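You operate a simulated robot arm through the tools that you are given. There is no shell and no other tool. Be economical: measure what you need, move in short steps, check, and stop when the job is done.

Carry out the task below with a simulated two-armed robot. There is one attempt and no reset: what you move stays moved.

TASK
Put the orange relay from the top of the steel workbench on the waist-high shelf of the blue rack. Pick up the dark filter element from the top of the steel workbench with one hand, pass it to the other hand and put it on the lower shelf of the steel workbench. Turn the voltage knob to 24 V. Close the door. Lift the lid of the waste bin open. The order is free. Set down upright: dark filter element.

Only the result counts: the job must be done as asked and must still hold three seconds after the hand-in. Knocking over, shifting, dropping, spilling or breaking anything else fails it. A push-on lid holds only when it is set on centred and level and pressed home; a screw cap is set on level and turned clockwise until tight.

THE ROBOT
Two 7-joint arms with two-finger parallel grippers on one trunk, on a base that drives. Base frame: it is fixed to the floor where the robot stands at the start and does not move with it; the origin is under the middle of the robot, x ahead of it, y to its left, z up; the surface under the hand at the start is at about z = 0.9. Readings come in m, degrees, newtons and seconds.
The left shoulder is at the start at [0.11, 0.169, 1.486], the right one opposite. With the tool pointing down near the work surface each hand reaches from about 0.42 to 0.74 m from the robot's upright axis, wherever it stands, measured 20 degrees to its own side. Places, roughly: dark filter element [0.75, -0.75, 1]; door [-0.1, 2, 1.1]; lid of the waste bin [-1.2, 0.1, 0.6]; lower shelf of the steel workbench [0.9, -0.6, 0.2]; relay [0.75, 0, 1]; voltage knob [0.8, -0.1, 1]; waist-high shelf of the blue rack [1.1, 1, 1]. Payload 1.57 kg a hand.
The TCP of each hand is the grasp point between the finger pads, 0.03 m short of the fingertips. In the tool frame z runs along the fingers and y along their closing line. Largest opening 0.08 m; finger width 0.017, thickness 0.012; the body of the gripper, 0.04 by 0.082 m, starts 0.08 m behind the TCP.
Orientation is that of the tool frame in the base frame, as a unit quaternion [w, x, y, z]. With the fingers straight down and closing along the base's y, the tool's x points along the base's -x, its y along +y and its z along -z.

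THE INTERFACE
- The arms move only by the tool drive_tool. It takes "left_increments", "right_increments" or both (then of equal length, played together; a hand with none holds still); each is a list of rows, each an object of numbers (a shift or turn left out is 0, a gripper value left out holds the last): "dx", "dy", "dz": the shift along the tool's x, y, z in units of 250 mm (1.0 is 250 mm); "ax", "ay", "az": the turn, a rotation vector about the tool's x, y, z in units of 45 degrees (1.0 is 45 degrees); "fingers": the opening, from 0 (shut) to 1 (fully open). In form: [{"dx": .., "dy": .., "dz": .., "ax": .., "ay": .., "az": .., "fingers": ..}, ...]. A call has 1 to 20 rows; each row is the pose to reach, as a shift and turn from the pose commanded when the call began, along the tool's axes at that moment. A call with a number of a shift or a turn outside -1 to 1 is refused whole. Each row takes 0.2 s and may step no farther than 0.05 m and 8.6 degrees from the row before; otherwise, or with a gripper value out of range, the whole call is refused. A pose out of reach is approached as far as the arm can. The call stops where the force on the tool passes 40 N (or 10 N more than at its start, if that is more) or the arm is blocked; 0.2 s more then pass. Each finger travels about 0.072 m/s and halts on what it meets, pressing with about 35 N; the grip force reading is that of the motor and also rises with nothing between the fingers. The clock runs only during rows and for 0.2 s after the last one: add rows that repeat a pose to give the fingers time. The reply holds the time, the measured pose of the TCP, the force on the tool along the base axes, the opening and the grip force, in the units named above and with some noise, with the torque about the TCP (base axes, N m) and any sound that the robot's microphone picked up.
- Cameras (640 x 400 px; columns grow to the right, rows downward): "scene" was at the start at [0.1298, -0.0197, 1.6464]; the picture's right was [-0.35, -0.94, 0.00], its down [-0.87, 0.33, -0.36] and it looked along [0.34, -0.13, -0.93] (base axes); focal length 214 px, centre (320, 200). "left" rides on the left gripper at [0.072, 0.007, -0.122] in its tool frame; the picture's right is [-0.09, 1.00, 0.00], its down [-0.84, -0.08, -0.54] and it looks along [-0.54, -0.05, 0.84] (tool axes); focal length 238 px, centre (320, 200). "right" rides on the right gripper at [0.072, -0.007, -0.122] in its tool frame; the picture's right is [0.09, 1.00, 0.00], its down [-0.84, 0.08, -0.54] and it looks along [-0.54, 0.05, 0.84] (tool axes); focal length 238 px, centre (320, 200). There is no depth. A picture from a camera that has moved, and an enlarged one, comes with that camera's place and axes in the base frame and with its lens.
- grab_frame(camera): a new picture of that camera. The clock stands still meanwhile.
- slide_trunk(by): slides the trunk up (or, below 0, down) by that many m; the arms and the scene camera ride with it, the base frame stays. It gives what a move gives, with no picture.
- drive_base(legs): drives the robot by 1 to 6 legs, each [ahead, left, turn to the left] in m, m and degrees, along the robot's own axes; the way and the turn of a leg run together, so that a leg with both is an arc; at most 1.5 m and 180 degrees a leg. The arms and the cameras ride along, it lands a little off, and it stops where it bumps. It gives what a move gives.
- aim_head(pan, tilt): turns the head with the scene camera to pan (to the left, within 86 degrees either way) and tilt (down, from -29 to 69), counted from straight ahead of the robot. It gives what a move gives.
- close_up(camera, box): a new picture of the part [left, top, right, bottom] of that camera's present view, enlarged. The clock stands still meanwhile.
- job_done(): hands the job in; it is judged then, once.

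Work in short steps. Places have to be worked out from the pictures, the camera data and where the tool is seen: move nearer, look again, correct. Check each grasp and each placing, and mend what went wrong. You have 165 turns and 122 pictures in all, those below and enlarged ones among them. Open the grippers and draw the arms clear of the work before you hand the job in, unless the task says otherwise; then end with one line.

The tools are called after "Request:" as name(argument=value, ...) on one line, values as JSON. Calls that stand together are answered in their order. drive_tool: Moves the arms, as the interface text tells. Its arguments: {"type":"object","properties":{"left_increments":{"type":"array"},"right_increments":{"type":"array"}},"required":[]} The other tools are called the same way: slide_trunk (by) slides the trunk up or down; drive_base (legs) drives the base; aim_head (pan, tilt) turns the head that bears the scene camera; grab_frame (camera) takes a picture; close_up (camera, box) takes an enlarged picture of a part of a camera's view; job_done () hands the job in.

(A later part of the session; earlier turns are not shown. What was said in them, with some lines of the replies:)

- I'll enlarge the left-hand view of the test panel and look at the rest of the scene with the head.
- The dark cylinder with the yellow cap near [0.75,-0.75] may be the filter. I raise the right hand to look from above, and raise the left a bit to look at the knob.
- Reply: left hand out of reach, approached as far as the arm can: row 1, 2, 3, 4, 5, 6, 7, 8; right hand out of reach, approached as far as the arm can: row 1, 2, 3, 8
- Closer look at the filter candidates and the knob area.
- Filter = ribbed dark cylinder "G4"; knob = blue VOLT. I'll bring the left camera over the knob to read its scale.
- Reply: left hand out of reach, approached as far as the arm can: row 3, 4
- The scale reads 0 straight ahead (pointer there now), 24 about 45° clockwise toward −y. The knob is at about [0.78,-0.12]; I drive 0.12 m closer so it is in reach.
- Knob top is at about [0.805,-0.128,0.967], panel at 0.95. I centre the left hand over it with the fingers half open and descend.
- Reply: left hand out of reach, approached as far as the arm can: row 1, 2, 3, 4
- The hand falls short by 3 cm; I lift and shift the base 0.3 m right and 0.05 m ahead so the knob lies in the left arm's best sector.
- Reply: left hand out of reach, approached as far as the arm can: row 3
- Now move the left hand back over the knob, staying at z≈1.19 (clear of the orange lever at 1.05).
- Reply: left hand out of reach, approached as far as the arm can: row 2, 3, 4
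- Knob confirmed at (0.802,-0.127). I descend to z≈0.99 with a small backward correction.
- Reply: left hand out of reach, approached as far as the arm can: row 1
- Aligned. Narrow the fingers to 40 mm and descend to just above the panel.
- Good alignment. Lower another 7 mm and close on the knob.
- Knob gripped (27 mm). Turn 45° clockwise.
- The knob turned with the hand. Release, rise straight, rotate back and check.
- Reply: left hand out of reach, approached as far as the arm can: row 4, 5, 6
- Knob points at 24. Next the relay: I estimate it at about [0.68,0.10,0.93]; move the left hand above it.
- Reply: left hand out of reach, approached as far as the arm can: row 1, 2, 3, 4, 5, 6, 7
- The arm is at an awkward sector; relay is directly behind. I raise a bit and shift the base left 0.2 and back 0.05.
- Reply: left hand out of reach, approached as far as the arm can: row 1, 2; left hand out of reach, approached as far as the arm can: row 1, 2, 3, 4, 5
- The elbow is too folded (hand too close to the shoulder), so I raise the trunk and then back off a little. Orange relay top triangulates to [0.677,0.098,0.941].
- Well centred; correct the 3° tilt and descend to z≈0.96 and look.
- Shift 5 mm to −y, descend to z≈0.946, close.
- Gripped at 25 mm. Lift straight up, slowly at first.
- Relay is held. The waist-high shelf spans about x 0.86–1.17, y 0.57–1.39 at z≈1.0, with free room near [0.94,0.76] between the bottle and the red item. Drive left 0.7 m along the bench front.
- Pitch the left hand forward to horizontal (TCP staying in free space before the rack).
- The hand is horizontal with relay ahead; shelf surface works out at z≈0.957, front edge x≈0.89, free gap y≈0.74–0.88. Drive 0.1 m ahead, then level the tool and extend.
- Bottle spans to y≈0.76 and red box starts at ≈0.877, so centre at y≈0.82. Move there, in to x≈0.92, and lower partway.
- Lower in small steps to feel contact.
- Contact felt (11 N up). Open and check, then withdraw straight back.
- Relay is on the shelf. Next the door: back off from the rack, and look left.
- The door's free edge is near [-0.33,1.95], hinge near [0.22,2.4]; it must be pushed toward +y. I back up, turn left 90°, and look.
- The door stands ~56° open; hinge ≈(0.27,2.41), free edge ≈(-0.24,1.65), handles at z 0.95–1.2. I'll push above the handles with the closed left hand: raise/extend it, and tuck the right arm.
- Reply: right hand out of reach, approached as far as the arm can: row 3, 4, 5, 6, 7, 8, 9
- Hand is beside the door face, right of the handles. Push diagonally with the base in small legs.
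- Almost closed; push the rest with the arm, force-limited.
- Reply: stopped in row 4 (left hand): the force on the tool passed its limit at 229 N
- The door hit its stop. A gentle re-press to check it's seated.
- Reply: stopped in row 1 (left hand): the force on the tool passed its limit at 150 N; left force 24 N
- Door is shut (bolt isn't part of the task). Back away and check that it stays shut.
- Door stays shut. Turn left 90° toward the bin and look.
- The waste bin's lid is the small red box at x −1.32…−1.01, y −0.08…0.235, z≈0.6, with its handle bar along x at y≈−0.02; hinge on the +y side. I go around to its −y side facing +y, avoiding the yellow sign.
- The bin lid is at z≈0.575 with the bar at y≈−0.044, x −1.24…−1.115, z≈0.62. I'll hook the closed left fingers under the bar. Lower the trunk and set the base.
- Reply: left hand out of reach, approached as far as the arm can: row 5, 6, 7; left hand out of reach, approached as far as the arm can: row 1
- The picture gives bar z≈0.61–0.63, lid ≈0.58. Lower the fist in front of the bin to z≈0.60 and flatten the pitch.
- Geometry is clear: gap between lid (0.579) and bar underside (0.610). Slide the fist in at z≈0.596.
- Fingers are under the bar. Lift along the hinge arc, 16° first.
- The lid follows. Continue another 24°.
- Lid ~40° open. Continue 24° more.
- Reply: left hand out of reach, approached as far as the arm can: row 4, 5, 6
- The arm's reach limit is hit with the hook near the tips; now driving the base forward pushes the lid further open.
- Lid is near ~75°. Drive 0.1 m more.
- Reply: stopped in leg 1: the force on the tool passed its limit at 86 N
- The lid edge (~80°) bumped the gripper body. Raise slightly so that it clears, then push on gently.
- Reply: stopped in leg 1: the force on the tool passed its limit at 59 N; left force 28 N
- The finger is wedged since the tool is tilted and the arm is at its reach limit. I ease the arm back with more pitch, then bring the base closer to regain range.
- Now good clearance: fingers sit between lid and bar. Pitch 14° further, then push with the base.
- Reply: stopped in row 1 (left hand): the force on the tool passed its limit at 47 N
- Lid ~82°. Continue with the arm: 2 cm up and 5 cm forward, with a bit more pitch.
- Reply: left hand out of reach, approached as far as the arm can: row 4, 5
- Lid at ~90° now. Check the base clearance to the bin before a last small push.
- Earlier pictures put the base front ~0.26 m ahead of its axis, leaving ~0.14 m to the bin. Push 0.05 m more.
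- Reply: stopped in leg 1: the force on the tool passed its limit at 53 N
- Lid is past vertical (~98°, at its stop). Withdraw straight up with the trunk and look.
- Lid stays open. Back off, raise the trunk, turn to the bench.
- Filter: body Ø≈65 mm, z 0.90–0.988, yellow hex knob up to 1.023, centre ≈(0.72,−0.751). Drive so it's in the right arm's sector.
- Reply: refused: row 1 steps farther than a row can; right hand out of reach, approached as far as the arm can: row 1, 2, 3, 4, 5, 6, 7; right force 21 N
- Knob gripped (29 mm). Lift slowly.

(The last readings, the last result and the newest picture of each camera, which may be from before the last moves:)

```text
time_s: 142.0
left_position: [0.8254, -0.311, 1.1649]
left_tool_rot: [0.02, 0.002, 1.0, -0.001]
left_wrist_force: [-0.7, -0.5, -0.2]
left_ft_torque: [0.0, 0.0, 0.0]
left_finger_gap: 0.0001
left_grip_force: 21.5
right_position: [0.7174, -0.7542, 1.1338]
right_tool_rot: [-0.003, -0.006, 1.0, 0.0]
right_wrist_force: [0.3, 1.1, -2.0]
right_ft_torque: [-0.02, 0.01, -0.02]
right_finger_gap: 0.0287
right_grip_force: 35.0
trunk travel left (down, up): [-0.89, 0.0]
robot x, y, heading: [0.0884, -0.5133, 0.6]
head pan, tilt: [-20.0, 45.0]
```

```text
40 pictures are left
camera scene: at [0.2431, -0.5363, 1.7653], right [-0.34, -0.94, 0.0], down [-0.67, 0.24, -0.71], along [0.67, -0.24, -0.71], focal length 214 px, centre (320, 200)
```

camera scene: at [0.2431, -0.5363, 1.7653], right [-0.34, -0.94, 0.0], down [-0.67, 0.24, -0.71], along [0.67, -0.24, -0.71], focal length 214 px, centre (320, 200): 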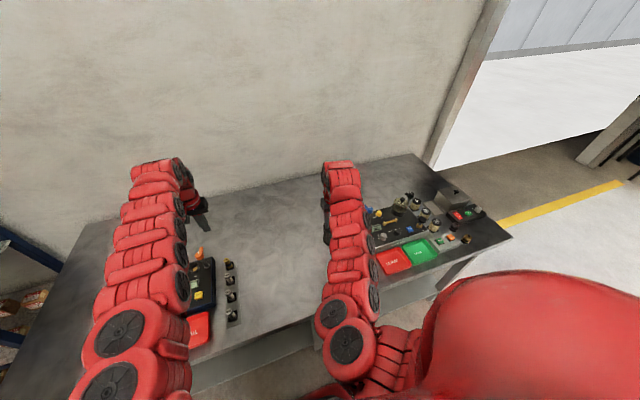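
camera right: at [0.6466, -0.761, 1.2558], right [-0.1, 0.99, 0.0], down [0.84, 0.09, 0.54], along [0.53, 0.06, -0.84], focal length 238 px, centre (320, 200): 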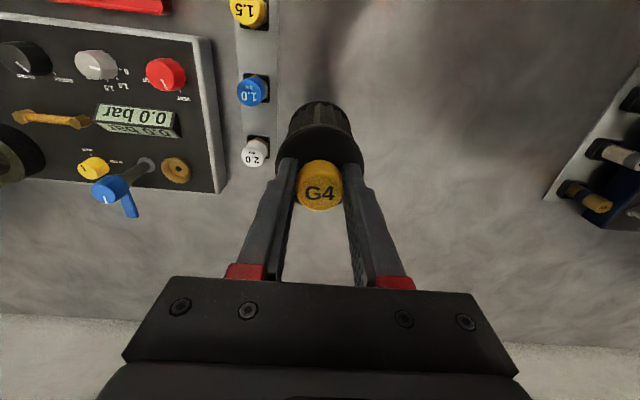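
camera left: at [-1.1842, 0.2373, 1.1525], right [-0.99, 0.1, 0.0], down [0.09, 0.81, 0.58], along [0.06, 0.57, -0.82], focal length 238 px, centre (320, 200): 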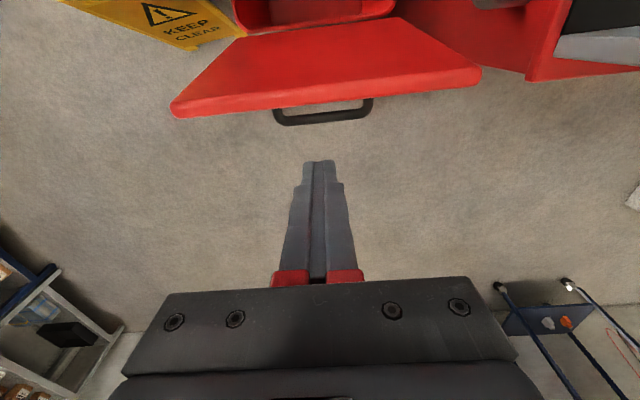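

Filter held securely (bottom ≈0.124 below the right TCP). Back off from the bench for the handover.

Request:
drive_base(legs=[[-0.5, 0, -0.6]])

Request:
drive_tool(left_increments=[{"ay": -0.18}, {"ay": -0.36}, {"ay": -0.54}, {"ay": -0.72}, {"ay": -0.9}, {"ay": -0.95}], right_increments=[{"dy": 0.1}, {"dy": 0.2}, {"dy": 0.3}, {"dy": 0.4}, {"dy": 0.5}, {"dy": 0.5}])

Request:
drive_tool(left_increments=[{"ay": -0.18, "fingers": 1}, {"ay": -0.36}, {"ay": -0.54}, {"ay": -0.72}, {"ay": -0.9}, {"ay": -1.0}])

```text
time_s: 144.9
left_position: [0.3328, -0.3212, 1.1645]
left_tool_rot: [0.02, 0.008, 1.0, 0.0]
left_wrist_force: [0.3, -0.5, -1.3]
left_ft_torque: [0.01, 0.0, 0.01]
left_finger_gap: 0.0
left_grip_force: 21.3
right_position: [0.2206, -0.7624, 1.1318]
right_tool_rot: [-0.003, -0.001, 1.0, 0.0]
right_wrist_force: [0.4, -0.1, -2.3]
right_ft_torque: [-0.02, 0.02, 0.0]
right_finger_gap: 0.0291
right_grip_force: 35.0
trunk travel left (down, up): [-0.89, 0.0]
robot x, y, heading: [-0.4061, -0.5091, -0.1]
head pan, tilt: [-20.0, 45.0]
```

```text
time_s: 146.3
left_position: [0.3322, -0.3232, 1.1645]
left_tool_rot: [0.383, 0.009, 0.924, -0.003]
left_wrist_force: [-0.8, -0.9, -0.5]
left_ft_torque: [0.06, 0.02, 0.02]
left_finger_gap: 0.0002
left_grip_force: 21.4
right_position: [0.2215, -0.6385, 1.1247]
right_tool_rot: [-0.001, -0.002, 1.0, 0.001]
right_wrist_force: [-0.8, 0.8, -1.6]
right_ft_torque: [-0.02, -0.01, -0.01]
right_finger_gap: 0.029
right_grip_force: 35.0
right hand out of reach, approached as far as the arm can: row 1, 2, 3, 4, 5, 6
trunk travel left (down, up): [-0.89, 0.0]
robot x, y, heading: [-0.4052, -0.5112, -0.1]
head pan, tilt: [-20.0, 45.0]
```

```text
time_s: 147.7
left_position: [0.3323, -0.3203, 1.1658]
left_tool_rot: [0.708, 0.004, 0.706, -0.004]
left_wrist_force: [-0.5, 0.0, -0.7]
left_ft_torque: [0.01, -0.01, 0.04]
left_finger_gap: 0.0801
left_grip_force: 0.1
right_position: [0.2209, -0.6355, 1.1243]
right_tool_rot: [-0.001, -0.001, 1.0, 0.0]
right_wrist_force: [0.2, -0.6, -2.0]
right_ft_torque: [0.01, 0.01, 0.01]
right_finger_gap: 0.0284
right_grip_force: 34.9
trunk travel left (down, up): [-0.89, 0.0]
robot x, y, heading: [-0.4073, -0.5159, -0.1]
head pan, tilt: [-20.0, 45.0]
```

Now yaw the left hand to point right (toward the filter held at (0.22,−0.636)).

Request:
drive_tool(left_increments=[{"ax": 0.18}, {"ax": 0.36}, {"ax": 0.54}, {"ax": 0.72}, {"ax": 0.9}, {"ax": 1.0}])

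Request:
drive_tool(left_increments=[{"ax": 0.18, "dx": 0.15}, {"ax": 0.36, "dx": 0.3}, {"ax": 0.5, "dx": 0.39}])

Request:
grab_frame(camera="left")

```text
time_s: 149.1
left_position: [0.3348, -0.3237, 1.1649]
left_tool_rot: [0.651, 0.277, 0.651, -0.276]
left_wrist_force: [0.0, -0.2, -0.1]
left_ft_torque: [0.01, 0.0, 0.01]
left_finger_gap: 0.0798
left_grip_force: 0.1
right_position: [0.2226, -0.6398, 1.1234]
right_tool_rot: [-0.003, 0.001, 1.0, 0.001]
right_wrist_force: [0.8, 0.3, -2.3]
right_ft_torque: [0.0, 0.04, 0.03]
right_finger_gap: 0.0287
right_grip_force: 34.4
trunk travel left (down, up): [-0.89, 0.0]
robot x, y, heading: [-0.4051, -0.5123, -0.2]
head pan, tilt: [-20.0, 45.0]
```

```text
time_s: 149.9
left_position: [0.262, -0.3447, 1.1166]
left_tool_rot: [0.597, 0.381, 0.595, -0.38]
left_wrist_force: [0.1, -1.3, 0.6]
left_ft_torque: [0.03, 0.0, 0.02]
left_finger_gap: 0.0799
left_grip_force: 0.1
left hand out of reach, approached as far as the arm can: row 1, 2, 3
right_position: [0.2208, -0.6363, 1.1264]
right_tool_rot: [-0.001, -0.001, 1.0, 0.0]
right_wrist_force: [-0.3, 0.0, -2.1]
right_ft_torque: [0.02, 0.01, 0.02]
right_finger_gap: 0.0286
right_grip_force: 34.6
trunk travel left (down, up): [-0.89, 0.0]
robot x, y, heading: [-0.4041, -0.5159, -0.1]
head pan, tilt: [-20.0, 45.0]
```

```text
39 pictures are left
camera left: at [0.2164, -0.2301, 1.0443], right [0.9, 0.42, 0.1], down [-0.3, 0.46, 0.84], along [0.31, -0.78, 0.54], focal length 238 px, centre (320, 200)
```

left: 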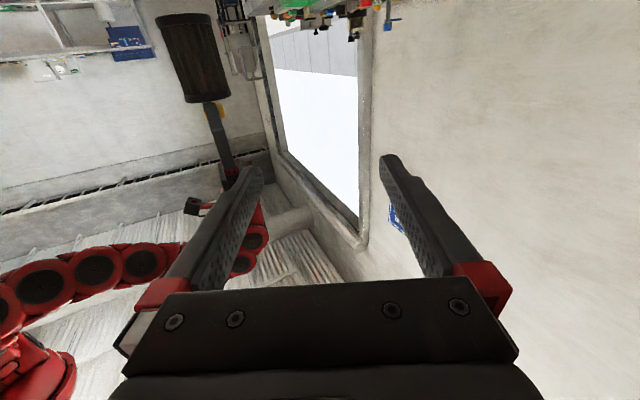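

Move the left hand to a standoff in front of the filter.

Request:
drive_tool(left_increments=[{"dx": 0.04, "dy": -0.13, "dz": 0.09}, {"dx": 0.08, "dy": -0.26, "dz": 0.18}, {"dx": 0.12, "dy": -0.39, "dz": 0.27}, {"dx": 0.16, "dy": -0.52, "dz": 0.36}, {"dx": 0.2, "dy": -0.64, "dz": 0.4}])

Request:
grab_frame(camera="left")

```text
time_s: 151.1
left_position: [0.1607, -0.5003, 1.0682]
left_tool_rot: [0.598, 0.379, 0.597, -0.379]
left_wrist_force: [0.5, 0.5, 0.2]
left_ft_torque: [0.03, 0.0, 0.01]
left_finger_gap: 0.0801
left_grip_force: 0.0
right_position: [0.22, -0.6364, 1.1253]
right_tool_rot: [-0.001, -0.001, 1.0, -0.001]
right_wrist_force: [-0.2, 1.2, -2.1]
right_ft_torque: [-0.01, 0.02, -0.01]
right_finger_gap: 0.0287
right_grip_force: 35.2
trunk travel left (down, up): [-0.89, 0.0]
robot x, y, heading: [-0.4082, -0.5122, 0.0]
head pan, tilt: [-20.0, 45.0]
```

```text
38 pictures are left
camera left: at [0.116, -0.3859, 0.9951], right [0.9, 0.42, 0.09], down [-0.3, 0.46, 0.84], along [0.31, -0.78, 0.54], focal length 238 px, centre (320, 200)
```

left: 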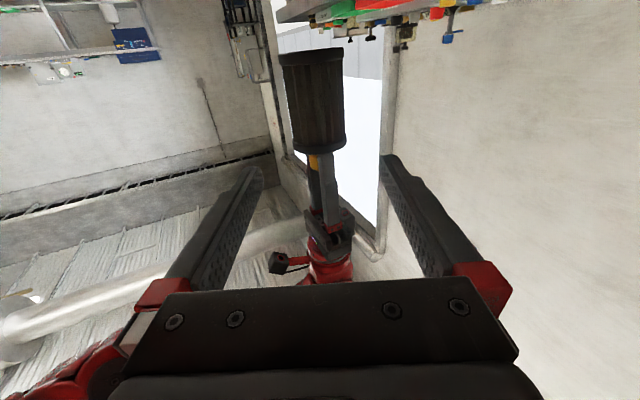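

Filter is centred in front of the left gripper. Advance 0.145 m straight in.

Request:
drive_tool(left_increments=[{"dz": 0.15, "dy": -0.004}, {"dz": 0.3, "dy": -0.008}, {"dz": 0.45, "dy": -0.008}, {"dz": 0.58, "dy": -0.008}])

Request:
grab_frame(camera="left")

```text
time_s: 152.1
left_position: [0.2212, -0.6346, 1.0694]
left_tool_rot: [0.596, 0.38, 0.596, -0.38]
left_wrist_force: [0.6, 0.1, -0.2]
left_ft_torque: [0.03, 0.03, 0.01]
left_finger_gap: 0.0802
left_grip_force: 0.0
right_position: [0.2218, -0.6383, 1.1254]
right_tool_rot: [-0.002, -0.001, 1.0, 0.001]
right_wrist_force: [0.3, -0.2, -1.8]
right_ft_torque: [0.02, 0.02, 0.03]
right_finger_gap: 0.0285
right_grip_force: 34.6
trunk travel left (down, up): [-0.89, 0.0]
robot x, y, heading: [-0.4042, -0.5099, -0.3]
head pan, tilt: [-20.0, 45.0]
```

```text
37 pictures are left
camera left: at [0.1763, -0.5216, 0.9961], right [0.9, 0.42, 0.09], down [-0.3, 0.46, 0.84], along [0.31, -0.78, 0.54], focal length 238 px, centre (320, 200)
```

left: 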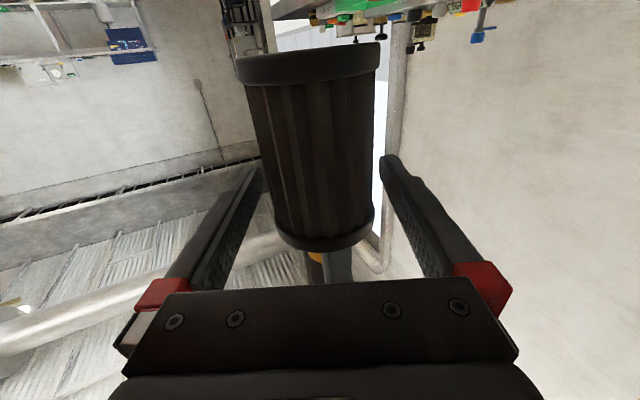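

Close the left gripper on the body.

Request:
drive_tool(left_increments=[{"fingers": 0.5}, {"fingers": 0.5}, {"fingers": 0.5}])

```text
time_s: 152.9
left_position: [0.2212, -0.6335, 1.0697]
left_tool_rot: [0.596, 0.38, 0.596, -0.38]
left_wrist_force: [10.3, -1.6, -0.9]
left_ft_torque: [-0.31, 0.36, 0.19]
left_finger_gap: 0.0629
left_grip_force: 35.1
right_position: [0.2202, -0.6353, 1.1244]
right_tool_rot: [-0.003, -0.001, 1.0, 0.0]
right_wrist_force: [-10.2, 1.5, 1.7]
right_ft_torque: [0.38, 0.24, -0.13]
right_finger_gap: 0.0285
right_grip_force: 35.4
trunk travel left (down, up): [-0.89, 0.0]
robot x, y, heading: [-0.4107, -0.5106, -0.4]
head pan, tilt: [-20.0, 45.0]
```

Both hold it (left 63 mm). Open the right hand and raise it off the knob.

Request:
drive_tool(right_increments=[{"fingers": 0.6}, {"fingers": 0.8}, {"dz": -0.1, "fingers": 0.8}, {"dz": -0.25}, {"dz": -0.4}])

Request:
grab_frame(camera="left")

```text
time_s: 154.1
left_position: [0.2213, -0.6324, 1.0693]
left_tool_rot: [0.597, 0.379, 0.597, -0.379]
left_wrist_force: [-0.4, -0.1, 0.4]
left_ft_torque: [0.03, 0.03, -0.02]
left_finger_gap: 0.0626
left_grip_force: 35.4
right_position: [0.2474, -0.6095, 1.1646]
right_tool_rot: [-0.003, 0.007, 1.0, 0.007]
right_wrist_force: [0.1, -0.6, -0.4]
right_ft_torque: [0.0, 0.0, 0.03]
right_finger_gap: 0.0639
right_grip_force: 0.0
right hand out of reach, approached as far as the arm can: row 3, 4, 5
trunk travel left (down, up): [-0.89, 0.0]
robot x, y, heading: [-0.405, -0.5088, -0.2]
head pan, tilt: [-20.0, 45.0]
```

```text
36 pictures are left
camera left: at [0.1762, -0.5186, 0.9958], right [0.9, 0.42, 0.09], down [-0.3, 0.46, 0.84], along [0.31, -0.78, 0.54], focal length 238 px, centre (320, 200)
```

left: 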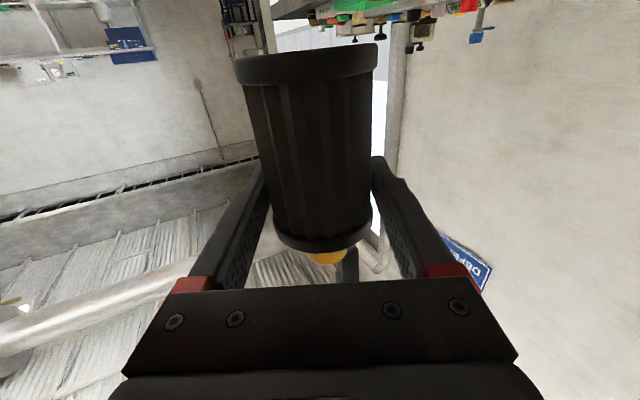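

Left hand holds the filter. Move the right hand away to the right, then yaw the left hand back forward.

Request:
drive_tool(right_increments=[{"dy": -0.15, "dz": -0.06}, {"dy": -0.3, "dz": -0.06}, {"dy": -0.45, "dz": -0.06}, {"dy": -0.6, "dz": -0.06}, {"dy": -0.75, "dz": -0.06}, {"dy": -0.9, "dz": -0.06}])

Request:
drive_tool(left_increments=[{"dz": -0.15}, {"dz": -0.3}, {"dz": -0.45}, {"dz": -0.55}])

Request:
drive_tool(left_increments=[{"ax": -0.12, "dy": 0.1}, {"ax": -0.24, "dy": 0.2}, {"ax": -0.36, "dy": 0.3}, {"ax": -0.48, "dy": 0.4}, {"ax": -0.6, "dy": 0.5}, {"ax": -0.72, "dy": 0.6}, {"ax": -0.85, "dy": 0.65}, {"ax": -1.0, "dy": 0.65}])

```text
time_s: 155.5
left_position: [0.2214, -0.6336, 1.0706]
left_tool_rot: [0.597, 0.38, 0.597, -0.379]
left_wrist_force: [0.1, -0.1, -1.4]
left_ft_torque: [-0.04, 0.02, 0.01]
left_finger_gap: 0.0625
left_grip_force: 34.7
right_position: [0.2434, -0.8355, 1.1798]
right_tool_rot: [-0.003, -0.002, 1.0, 0.0]
right_wrist_force: [-0.3, -0.4, -0.9]
right_ft_torque: [-0.02, 0.02, 0.03]
right_finger_gap: 0.0642
right_grip_force: 0.1
trunk travel left (down, up): [-0.89, 0.0]
robot x, y, heading: [-0.4052, -0.5088, -0.3]
head pan, tilt: [-20.0, 45.0]
```

```text
time_s: 156.5
left_position: [0.1642, -0.5083, 1.0695]
left_tool_rot: [0.597, 0.38, 0.596, -0.379]
left_wrist_force: [-0.3, -0.3, -0.4]
left_ft_torque: [0.02, 0.02, -0.02]
left_finger_gap: 0.0622
left_grip_force: 34.4
right_position: [0.243, -0.8335, 1.1807]
right_tool_rot: [-0.002, -0.001, 1.0, 0.001]
right_wrist_force: [-0.2, 0.5, -0.5]
right_ft_torque: [-0.03, 0.01, -0.01]
right_finger_gap: 0.0636
right_grip_force: 0.0
trunk travel left (down, up): [-0.89, 0.0]
robot x, y, heading: [-0.4094, -0.5137, -0.4]
head pan, tilt: [-20.0, 45.0]
```

```text
time_s: 158.3
left_position: [0.3116, -0.4417, 1.0687]
left_tool_rot: [0.697, 0.122, 0.696, -0.121]
left_wrist_force: [0.9, -0.6, -0.1]
left_ft_torque: [0.01, 0.01, 0.04]
left_finger_gap: 0.0623
left_grip_force: 35.0
right_position: [0.2432, -0.835, 1.1799]
right_tool_rot: [-0.001, -0.001, 1.0, 0.001]
right_wrist_force: [0.1, -0.6, 0.3]
right_ft_torque: [0.0, 0.01, -0.02]
right_finger_gap: 0.064
right_grip_force: 0.1
trunk travel left (down, up): [-0.89, 0.0]
robot x, y, heading: [-0.4046, -0.5129, -0.2]
head pan, tilt: [-20.0, 45.0]
```

Request:
drive_tool(left_increments=[{"ax": -0.15, "dy": 0.16, "dz": -0.06}, {"ax": -0.3, "dy": 0.33, "dz": -0.12}, {"ax": -0.44, "dy": 0.49, "dz": -0.18}])

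Request:
aim_head(pan=0, tilt=40)

Request:
grab_frame(camera="scene")

```text
time_s: 159.1
left_position: [0.3133, -0.3085, 1.0703]
left_tool_rot: [0.708, 0.0, 0.706, 0.0]
left_wrist_force: [0.0, -0.4, 0.0]
left_ft_torque: [0.0, -0.01, 0.01]
left_finger_gap: 0.0625
left_grip_force: 35.5
right_position: [0.2439, -0.8337, 1.1796]
right_tool_rot: [-0.003, 0.0, 1.0, 0.0]
right_wrist_force: [-0.5, 0.6, -0.7]
right_ft_torque: [-0.03, 0.0, 0.02]
right_finger_gap: 0.0638
right_grip_force: 0.0
trunk travel left (down, up): [-0.89, 0.0]
robot x, y, heading: [-0.4086, -0.5139, -0.2]
head pan, tilt: [-20.0, 45.0]
```

```text
time_s: 159.9
left_position: [0.3135, -0.3091, 1.0694]
left_tool_rot: [0.708, 0.002, 0.707, -0.002]
left_wrist_force: [0.1, -0.1, -0.7]
left_ft_torque: [0.04, -0.01, 0.01]
left_finger_gap: 0.0624
left_grip_force: 34.7
right_position: [0.2432, -0.8344, 1.1796]
right_tool_rot: [-0.003, -0.001, 1.0, 0.002]
right_wrist_force: [-0.2, -0.3, -0.6]
right_ft_torque: [0.0, 0.0, 0.0]
right_finger_gap: 0.0641
right_grip_force: 0.1
trunk travel left (down, up): [-0.89, 0.0]
robot x, y, heading: [-0.4045, -0.5078, -0.4]
head pan, tilt: [0.0, 40.0]
```

```text
35 pictures are left
camera scene: at [-0.2447, -0.5119, 1.7725], right [-0.01, -1.0, 0.0], down [-0.64, 0.0, -0.77], along [0.77, 0.0, -0.64], focal length 214 px, centre (320, 200)
```

scene: 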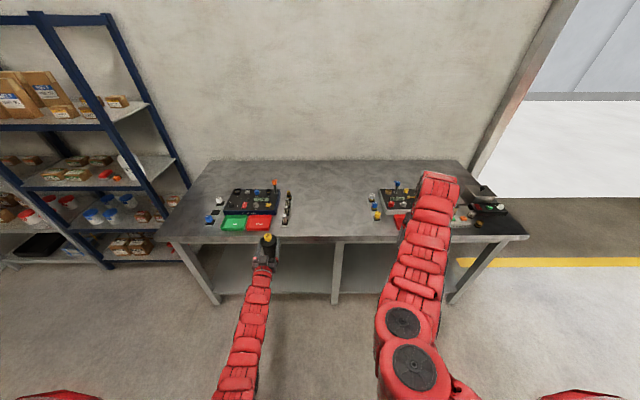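

Clear view: lower shelf between legs, left bay around y≈−0.3 is empty. Lower the trunk to see the shelf level.

Request:
slide_trunk(by=-0.68)

Request:
grab_frame(camera="left")

Request:
aim_head(pan=10, tilt=35)

Request:
grab_frame(camera="scene")

```text
refused: -0.68 is not a number from -0.4 to 0.4
```

```text
34 pictures are left
camera left: at [0.1911, -0.3016, 0.996], right [0.0, 1.0, 0.09], down [-0.54, -0.08, 0.84], along [0.84, -0.05, 0.54], focal length 238 px, centre (320, 200)
```

left: 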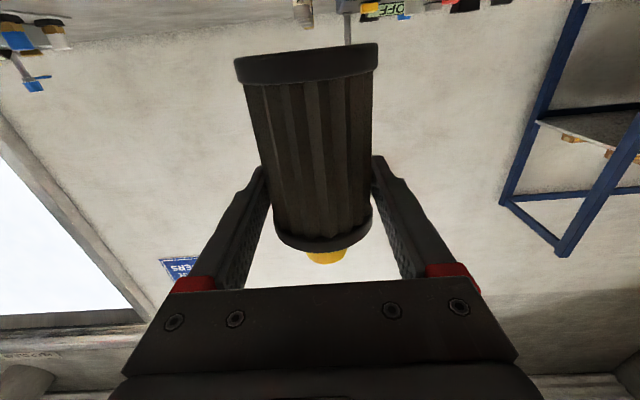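

```text
time_s: 160.6
left_position: [0.3131, -0.3084, 1.0693]
left_tool_rot: [0.708, 0.001, 0.706, 0.0]
left_wrist_force: [-0.9, 0.2, -0.2]
left_ft_torque: [-0.02, 0.0, -0.02]
left_finger_gap: 0.0625
left_grip_force: 34.6
right_position: [0.2432, -0.8343, 1.1803]
right_tool_rot: [-0.003, 0.0, 1.0, 0.0]
right_wrist_force: [-0.2, 1.2, -0.1]
right_ft_torque: [0.02, 0.0, 0.01]
right_finger_gap: 0.064
right_grip_force: 0.0
trunk travel left (down, up): [-0.89, 0.0]
robot x, y, heading: [-0.4083, -0.5153, -0.2]
head pan, tilt: [10.0, 35.0]
```

```text
33 pictures are left
camera scene: at [-0.2428, -0.4965, 1.78], right [0.17, -0.99, 0.0], down [-0.57, -0.1, -0.82], along [0.81, 0.14, -0.57], focal length 214 px, centre (320, 200)
```

scene: 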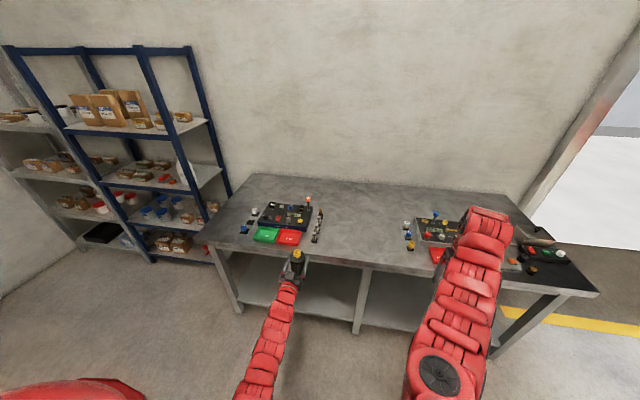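

Request:
slide_trunk(by=-0.35)

Request:
slide_trunk(by=-0.33)

Request:
grab_frame(camera="left")

Request:
grab_frame(camera="scene")

```text
time_s: 164.1
left_position: [0.313, -0.3091, 0.7197]
left_tool_rot: [0.707, 0.001, 0.707, -0.001]
left_wrist_force: [0.3, -0.3, 0.2]
left_ft_torque: [-0.01, -0.03, 0.05]
left_finger_gap: 0.0627
left_grip_force: 35.0
right_position: [0.2434, -0.8343, 0.8291]
right_tool_rot: [-0.003, -0.002, 1.0, 0.0]
right_wrist_force: [-0.4, 0.1, 1.0]
right_ft_torque: [-0.01, -0.01, 0.01]
right_finger_gap: 0.0639
right_grip_force: 0.0
trunk travel left (down, up): [-0.54, 0.35]
robot x, y, heading: [-0.4098, -0.5102, -0.3]
head pan, tilt: [10.0, 35.0]
```

```text
time_s: 167.3
left_position: [0.3127, -0.309, 0.3896]
left_tool_rot: [0.707, 0.002, 0.707, -0.001]
left_wrist_force: [-1.1, -0.1, -1.1]
left_ft_torque: [0.03, 0.04, -0.02]
left_finger_gap: 0.0624
left_grip_force: 34.9
right_position: [0.2432, -0.8342, 0.4999]
right_tool_rot: [-0.002, -0.001, 1.0, 0.0]
right_wrist_force: [0.4, -0.2, 0.4]
right_ft_torque: [0.03, -0.01, -0.03]
right_finger_gap: 0.0639
right_grip_force: 0.0
trunk travel left (down, up): [-0.21, 0.68]
robot x, y, heading: [-0.4085, -0.5144, -0.3]
head pan, tilt: [10.0, 35.0]
```

```text
32 pictures are left
camera left: at [0.1909, -0.3014, 0.316], right [0.0, 1.0, 0.09], down [-0.54, -0.08, 0.84], along [0.84, -0.05, 0.54], focal length 238 px, centre (320, 200)
```

left: 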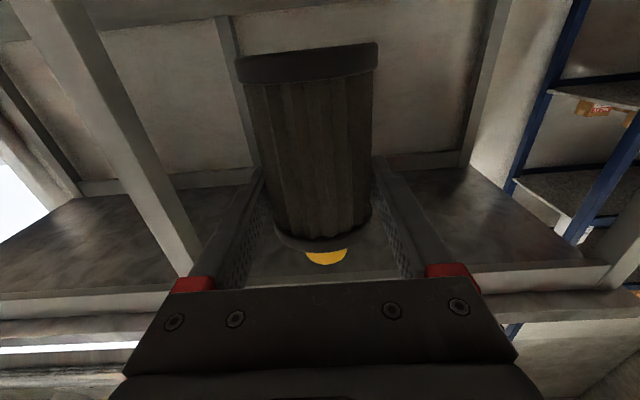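

```text
31 pictures are left
camera scene: at [-0.2431, -0.4965, 1.1001], right [0.17, -0.99, 0.0], down [-0.57, -0.1, -0.82], along [0.81, 0.14, -0.57], focal length 214 px, centre (320, 200)
```

scene: 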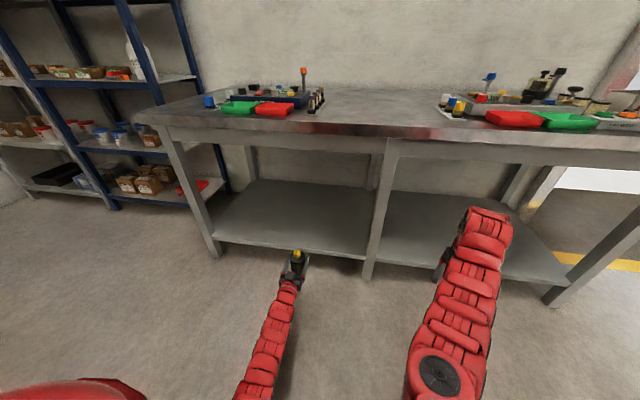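

Shelf top works out at z≈0.208 with front edge x≈0.54. Pull the right hand back, then drive ahead 0.22 m.

Request:
drive_tool(right_increments=[{"dx": 0.15}, {"dx": 0.3}, {"dx": 0.45}, {"dx": 0.6}])

Request:
drive_base(legs=[[0.22, 0, 0.3]])

Request:
grab_frame(camera="scene")

```text
time_s: 168.3
left_position: [0.3121, -0.3082, 0.3902]
left_tool_rot: [0.708, 0.002, 0.706, -0.001]
left_wrist_force: [0.2, 0.7, -0.9]
left_ft_torque: [0.02, 0.01, 0.03]
left_finger_gap: 0.0625
left_grip_force: 35.2
right_position: [0.2193, -0.8343, 0.5]
right_tool_rot: [-0.003, -0.001, 1.0, 0.001]
right_wrist_force: [-0.6, -0.3, -0.3]
right_ft_torque: [0.0, -0.02, 0.02]
right_finger_gap: 0.0637
right_grip_force: 0.0
right hand out of reach, approached as far as the arm can: row 1, 2, 3, 4
trunk travel left (down, up): [-0.21, 0.68]
robot x, y, heading: [-0.4075, -0.5099, -0.4]
head pan, tilt: [10.0, 35.0]
```

```text
time_s: 170.0
left_position: [0.5301, -0.3025, 0.3896]
left_tool_rot: [0.708, -0.002, 0.706, 0.002]
left_wrist_force: [0.5, -0.3, 0.4]
left_ft_torque: [0.02, 0.02, 0.01]
left_finger_gap: 0.0623
left_grip_force: 35.5
right_position: [0.4392, -0.8295, 0.4992]
right_tool_rot: [-0.002, -0.005, 1.0, 0.0]
right_wrist_force: [0.2, -0.9, 0.2]
right_ft_torque: [0.02, -0.03, -0.01]
right_finger_gap: 0.0639
right_grip_force: 0.0
trunk travel left (down, up): [-0.21, 0.68]
robot x, y, heading: [-0.1876, -0.5104, 0.5]
head pan, tilt: [10.0, 35.0]
```

```text
30 pictures are left
camera scene: at [-0.0248, -0.4952, 1.1], right [0.18, -0.98, 0.0], down [-0.57, -0.1, -0.82], along [0.81, 0.15, -0.57], focal length 214 px, centre (320, 200)
```

scene: 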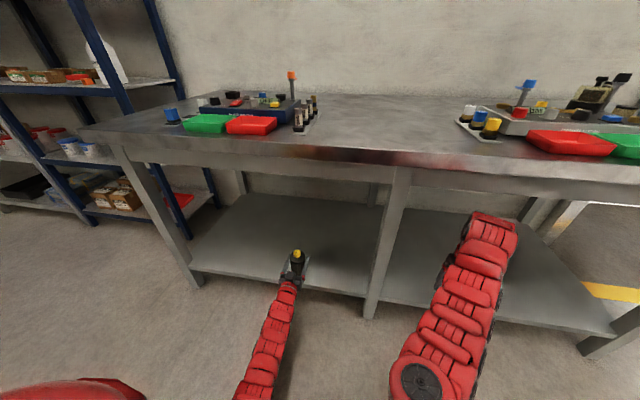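

Extend the left arm 0.125 m over the shelf.

Request:
drive_tool(left_increments=[{"dz": 0.17}, {"dz": 0.34}, {"dz": 0.5}])

Request:
slide_trunk(by=-0.095)

Request:
close_up(camera="scene", box=[230, 210, 370, 310])

Request:
grab_frame(camera="left")

```text
time_s: 170.8
left_position: [0.6529, -0.3025, 0.3904]
left_tool_rot: [0.707, -0.003, 0.707, 0.003]
left_wrist_force: [-0.5, 0.1, 0.1]
left_ft_torque: [0.02, -0.06, 0.01]
left_finger_gap: 0.0623
left_grip_force: 35.2
right_position: [0.4402, -0.8291, 0.4987]
right_tool_rot: [-0.003, -0.005, 1.0, 0.0]
right_wrist_force: [0.1, 0.0, 0.3]
right_ft_torque: [0.0, 0.04, -0.01]
right_finger_gap: 0.0639
right_grip_force: 0.0
trunk travel left (down, up): [-0.21, 0.68]
robot x, y, heading: [-0.1869, -0.5086, 0.2]
head pan, tilt: [10.0, 35.0]
```

```text
time_s: 172.1
left_position: [0.6532, -0.3021, 0.2969]
left_tool_rot: [0.707, -0.002, 0.707, 0.002]
left_wrist_force: [0.9, -0.6, 0.1]
left_ft_torque: [-0.01, 0.03, -0.04]
left_finger_gap: 0.0625
left_grip_force: 34.8
right_position: [0.4381, -0.8292, 0.4053]
right_tool_rot: [-0.002, -0.005, 1.0, 0.0]
right_wrist_force: [-0.4, -0.5, -0.1]
right_ft_torque: [-0.01, 0.0, 0.01]
right_finger_gap: 0.0641
right_grip_force: 0.1
trunk travel left (down, up): [-0.115, 0.775]
robot x, y, heading: [-0.1887, -0.5123, 0.0]
head pan, tilt: [10.0, 35.0]
```

```text
4.00 times, centred on (300, 260) of scene
camera zoom: at [-0.0252, -0.4952, 1.0051], right [0.18, -0.98, 0.0], down [-0.56, -0.1, -0.82], along [0.81, 0.15, -0.57], focal length 858 px, centre (400, -40)
```

zoom: 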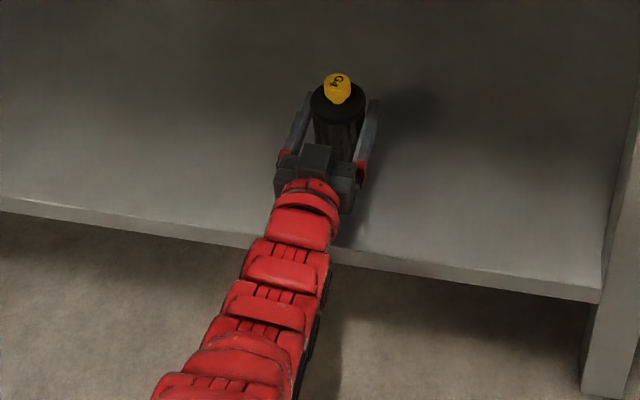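

```text
28 pictures are left
camera left: at [0.5319, -0.2957, 0.223], right [-0.01, 1.0, 0.09], down [-0.54, -0.08, 0.84], along [0.84, -0.05, 0.54], focal length 238 px, centre (320, 200)
```

left: 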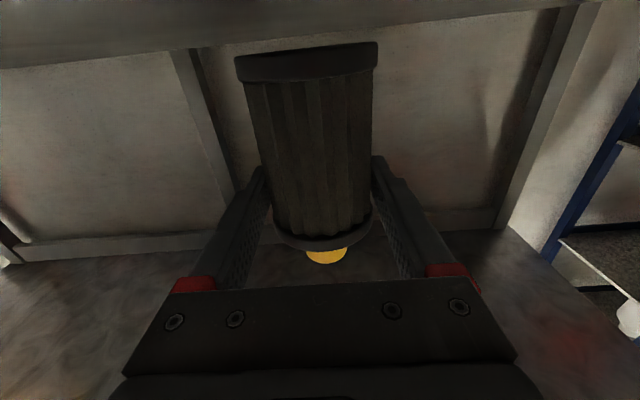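

Pull back 3 cm to keep the wrist camera clear of the shelf edge, then lower gently until contact.

Request:
drive_tool(left_increments=[{"dz": -0.12}, {"dz": -0.12, "dx": 0.04}, {"dz": -0.12, "dx": 0.06}])

Request:
drive_tool(left_increments=[{"dx": 0.006}, {"dx": 0.012}, {"dx": 0.018}, {"dx": 0.024}])

```text
time_s: 172.9
left_position: [0.6237, -0.3021, 0.2809]
left_tool_rot: [0.708, -0.002, 0.707, 0.002]
left_wrist_force: [-0.4, 0.7, -0.2]
left_ft_torque: [-0.01, -0.01, -0.01]
left_finger_gap: 0.0623
left_grip_force: 35.1
right_position: [0.4391, -0.8289, 0.4045]
right_tool_rot: [-0.003, -0.005, 1.0, 0.0]
right_wrist_force: [0.5, -0.3, 0.6]
right_ft_torque: [0.0, -0.02, -0.01]
right_finger_gap: 0.0641
right_grip_force: 0.0
trunk travel left (down, up): [-0.115, 0.775]
robot x, y, heading: [-0.1864, -0.5096, 0.2]
head pan, tilt: [10.0, 35.0]
```

```text
time_s: 173.9
left_position: [0.6238, -0.3012, 0.2756]
left_tool_rot: [0.708, -0.002, 0.706, 0.002]
left_wrist_force: [-1.0, 0.3, 0.3]
left_ft_torque: [0.06, 0.01, -0.01]
left_finger_gap: 0.0625
left_grip_force: 35.2
right_position: [0.4394, -0.8286, 0.4051]
right_tool_rot: [-0.003, -0.006, 1.0, 0.0]
right_wrist_force: [0.2, 0.8, 0.4]
right_ft_torque: [0.0, -0.02, 0.03]
right_finger_gap: 0.064
right_grip_force: 0.1
trunk travel left (down, up): [-0.115, 0.775]
robot x, y, heading: [-0.1885, -0.5071, 0.1]
head pan, tilt: [10.0, 35.0]
```

Request:
drive_tool(left_increments=[{"dx": 0.006}, {"dx": 0.012}, {"dx": 0.018}, {"dx": 0.024}])

Request:
grab_frame(camera="left")

```text
time_s: 174.9
left_position: [0.6246, -0.3025, 0.2714]
left_tool_rot: [0.708, -0.002, 0.706, 0.002]
left_wrist_force: [3.7, 0.0, 8.7]
left_ft_torque: [0.0, 0.07, -0.02]
left_finger_gap: 0.0622
left_grip_force: 34.6
right_position: [0.4403, -0.8291, 0.4058]
right_tool_rot: [-0.001, -0.005, 1.0, 0.001]
right_wrist_force: [0.4, 0.0, -0.1]
right_ft_torque: [0.01, 0.0, 0.01]
right_finger_gap: 0.0641
right_grip_force: 0.1
trunk travel left (down, up): [-0.115, 0.775]
robot x, y, heading: [-0.1886, -0.5097, 0.3]
head pan, tilt: [10.0, 35.0]
```

```text
27 pictures are left
camera left: at [0.5032, -0.2959, 0.198], right [-0.01, 1.0, 0.09], down [-0.55, -0.08, 0.83], along [0.84, -0.05, 0.54], focal length 238 px, centre (320, 200)
```

left: 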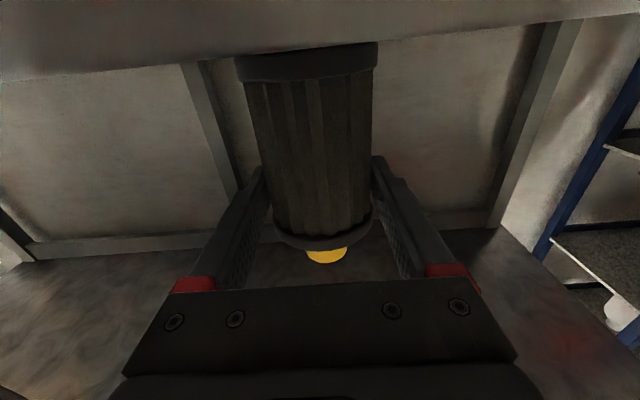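

Contact with the shelf, force centred. Open and retreat straight back.

Request:
drive_tool(left_increments=[{"fingers": 0.9}, {"fingers": 1.0}, {"fingers": 1.0}, {"dz": -0.06, "fingers": 1.0}, {"dz": -0.16}, {"dz": -0.3}, {"dz": -0.45}, {"dz": -0.6}])

Request:
close_up(camera="scene", box=[230, 210, 370, 310])

Request:
grab_frame(camera="left")

```text
time_s: 176.7
left_position: [0.4738, -0.303, 0.2691]
left_tool_rot: [0.708, -0.001, 0.706, 0.001]
left_wrist_force: [0.2, 0.4, 0.2]
left_ft_torque: [-0.01, -0.04, 0.01]
left_finger_gap: 0.0799
left_grip_force: 0.0
right_position: [0.4395, -0.8292, 0.4047]
right_tool_rot: [-0.002, -0.006, 1.0, -0.001]
right_wrist_force: [-0.1, 1.1, 0.2]
right_ft_torque: [-0.01, 0.04, -0.02]
right_finger_gap: 0.0638
right_grip_force: 0.1
trunk travel left (down, up): [-0.115, 0.775]
robot x, y, heading: [-0.1875, -0.5116, 0.2]
head pan, tilt: [10.0, 35.0]
```

```text
4.00 times, centred on (300, 260) of scene
camera zoom: at [-0.0248, -0.4951, 1.0052], right [0.18, -0.98, 0.0], down [-0.57, -0.1, -0.82], along [0.81, 0.14, -0.57], focal length 858 px, centre (400, -40)
```

zoom: 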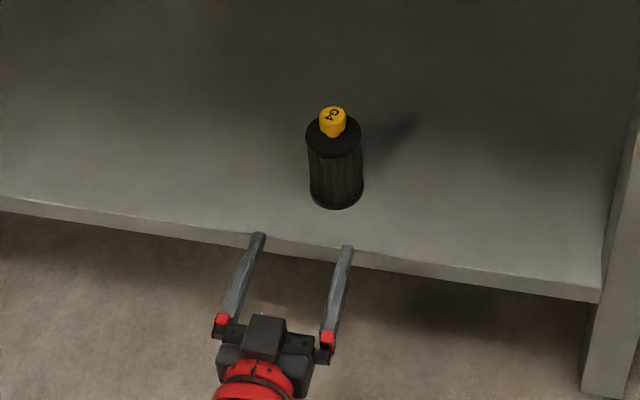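

```text
25 pictures are left
camera left: at [0.352, -0.2957, 0.1952], right [-0.01, 1.0, 0.09], down [-0.54, -0.08, 0.84], along [0.84, -0.04, 0.54], focal length 238 px, centre (320, 200)
```

left: 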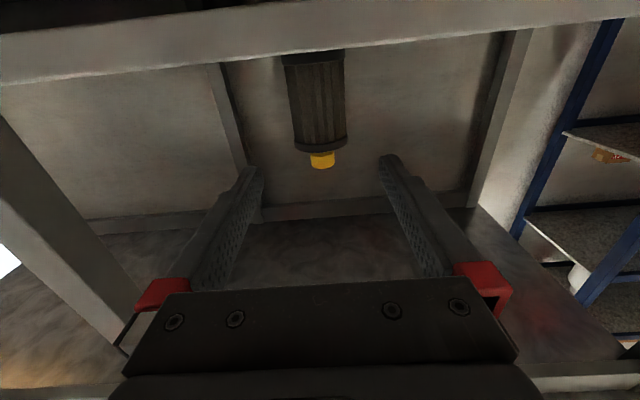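

The filter stands upright on the lower shelf. Back away and do a final check of all goals.

Request:
drive_base(legs=[[-0.45, 0, 0]])

Request:
slide_trunk(by=0.4)

Request:
aim_head(pan=0, tilt=25)

Request:
grab_frame(camera="scene")

Request:
aim_head(pan=80, tilt=20)

Request:
grab_frame(camera="scene")

```text
time_s: 179.4
left_position: [0.0287, -0.3056, 0.2679]
left_tool_rot: [0.707, -0.001, 0.707, 0.001]
left_wrist_force: [0.4, 0.6, 0.4]
left_ft_torque: [0.0, -0.05, 0.0]
left_finger_gap: 0.0801
left_grip_force: 0.1
right_position: [-0.0082, -0.8316, 0.4046]
right_tool_rot: [-0.001, -0.003, 1.0, -0.001]
right_wrist_force: [0.7, -1.3, -0.8]
right_ft_torque: [0.03, 0.01, 0.01]
right_finger_gap: 0.064
right_grip_force: 0.1
trunk travel left (down, up): [-0.115, 0.775]
robot x, y, heading: [-0.6377, -0.5097, -0.1]
head pan, tilt: [10.0, 35.0]
```

```text
time_s: 183.2
left_position: [0.0286, -0.3048, 0.6674]
left_tool_rot: [0.708, 0.0, 0.706, 0.001]
left_wrist_force: [0.4, 0.5, -0.1]
left_ft_torque: [0.02, 0.01, 0.01]
left_finger_gap: 0.0799
left_grip_force: 0.1
right_position: [-0.0089, -0.8323, 0.8049]
right_tool_rot: [-0.001, -0.003, 1.0, 0.0]
right_wrist_force: [0.7, 0.5, -0.1]
right_ft_torque: [0.03, -0.01, -0.01]
right_finger_gap: 0.0641
right_grip_force: 0.0
trunk travel left (down, up): [-0.515, 0.375]
robot x, y, heading: [-0.6355, -0.5094, -0.2]
head pan, tilt: [10.0, 35.0]
```

```text
time_s: 183.9
left_position: [0.0291, -0.3054, 0.6678]
left_tool_rot: [0.708, 0.001, 0.706, 0.0]
left_wrist_force: [-0.4, -0.8, 0.1]
left_ft_torque: [0.03, 0.02, 0.0]
left_finger_gap: 0.0799
left_grip_force: 0.1
right_position: [-0.0095, -0.8327, 0.8042]
right_tool_rot: [-0.002, -0.003, 1.0, 0.0]
right_wrist_force: [-0.6, 0.0, 0.1]
right_ft_torque: [0.0, -0.03, 0.02]
right_finger_gap: 0.064
right_grip_force: 0.0
trunk travel left (down, up): [-0.515, 0.375]
robot x, y, heading: [-0.6343, -0.5116, -0.1]
head pan, tilt: [0.0, 25.0]
```

```text
24 pictures are left
camera scene: at [-0.4665, -0.5119, 1.4208], right [0.0, -1.0, 0.0], down [-0.42, 0.0, -0.91], along [0.91, 0.0, -0.42], focal length 214 px, centre (320, 200)
```

scene: 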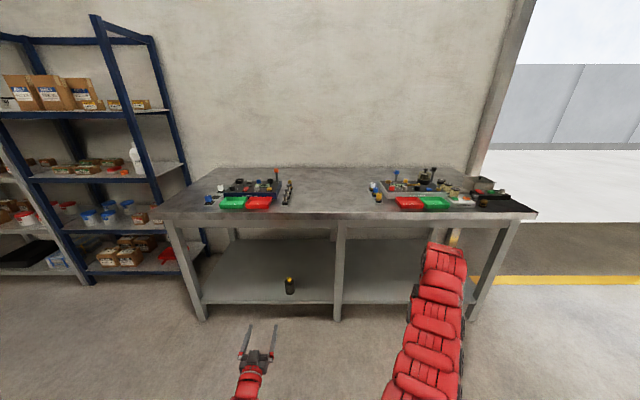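

```text
time_s: 185.5
left_position: [0.0285, -0.306, 0.6678]
left_tool_rot: [0.708, 0.0, 0.707, 0.001]
left_wrist_force: [0.6, -0.1, -0.4]
left_ft_torque: [0.0, 0.03, -0.01]
left_finger_gap: 0.0802
left_grip_force: 0.1
right_position: [-0.0089, -0.8316, 0.8044]
right_tool_rot: [-0.002, -0.004, 1.0, 0.0]
right_wrist_force: [-0.1, -0.2, 0.3]
right_ft_torque: [-0.03, -0.01, 0.01]
right_finger_gap: 0.0642
right_grip_force: 0.1
trunk travel left (down, up): [-0.515, 0.375]
robot x, y, heading: [-0.6369, -0.5098, -0.3]
head pan, tilt: [80.0, 20.0]
```

```text
23 pictures are left
camera scene: at [-0.5423, -0.4202, 1.429], right [0.98, -0.18, 0.0], down [-0.06, -0.34, -0.94], along [0.16, 0.93, -0.34], focal length 214 px, centre (320, 200)
```

scene: 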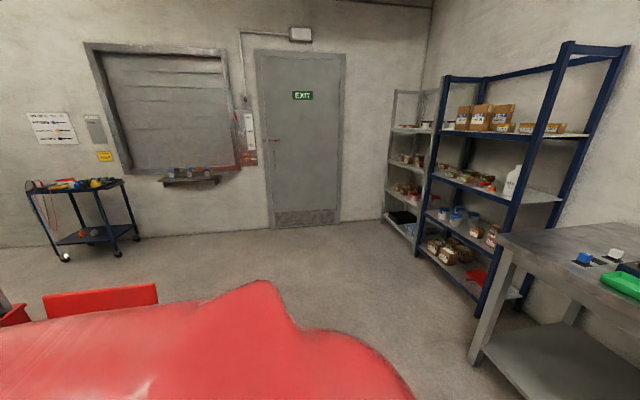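

Door shut, bin lid up, relay on its shelf, filter upright on the lower shelf, knob at 24 V; both grippers are open and clear. Handing in.

Request:
job_done()

```text
The job is handed in.
```

All five tasks are done and the job is handed in. The last pictures show the relay on the waist-high shelf of the blue rack, the filter upright on the lower workbench shelf, the door shut and the bin lid open. The voltage knob was at 24 V when I checked it right after turning it.
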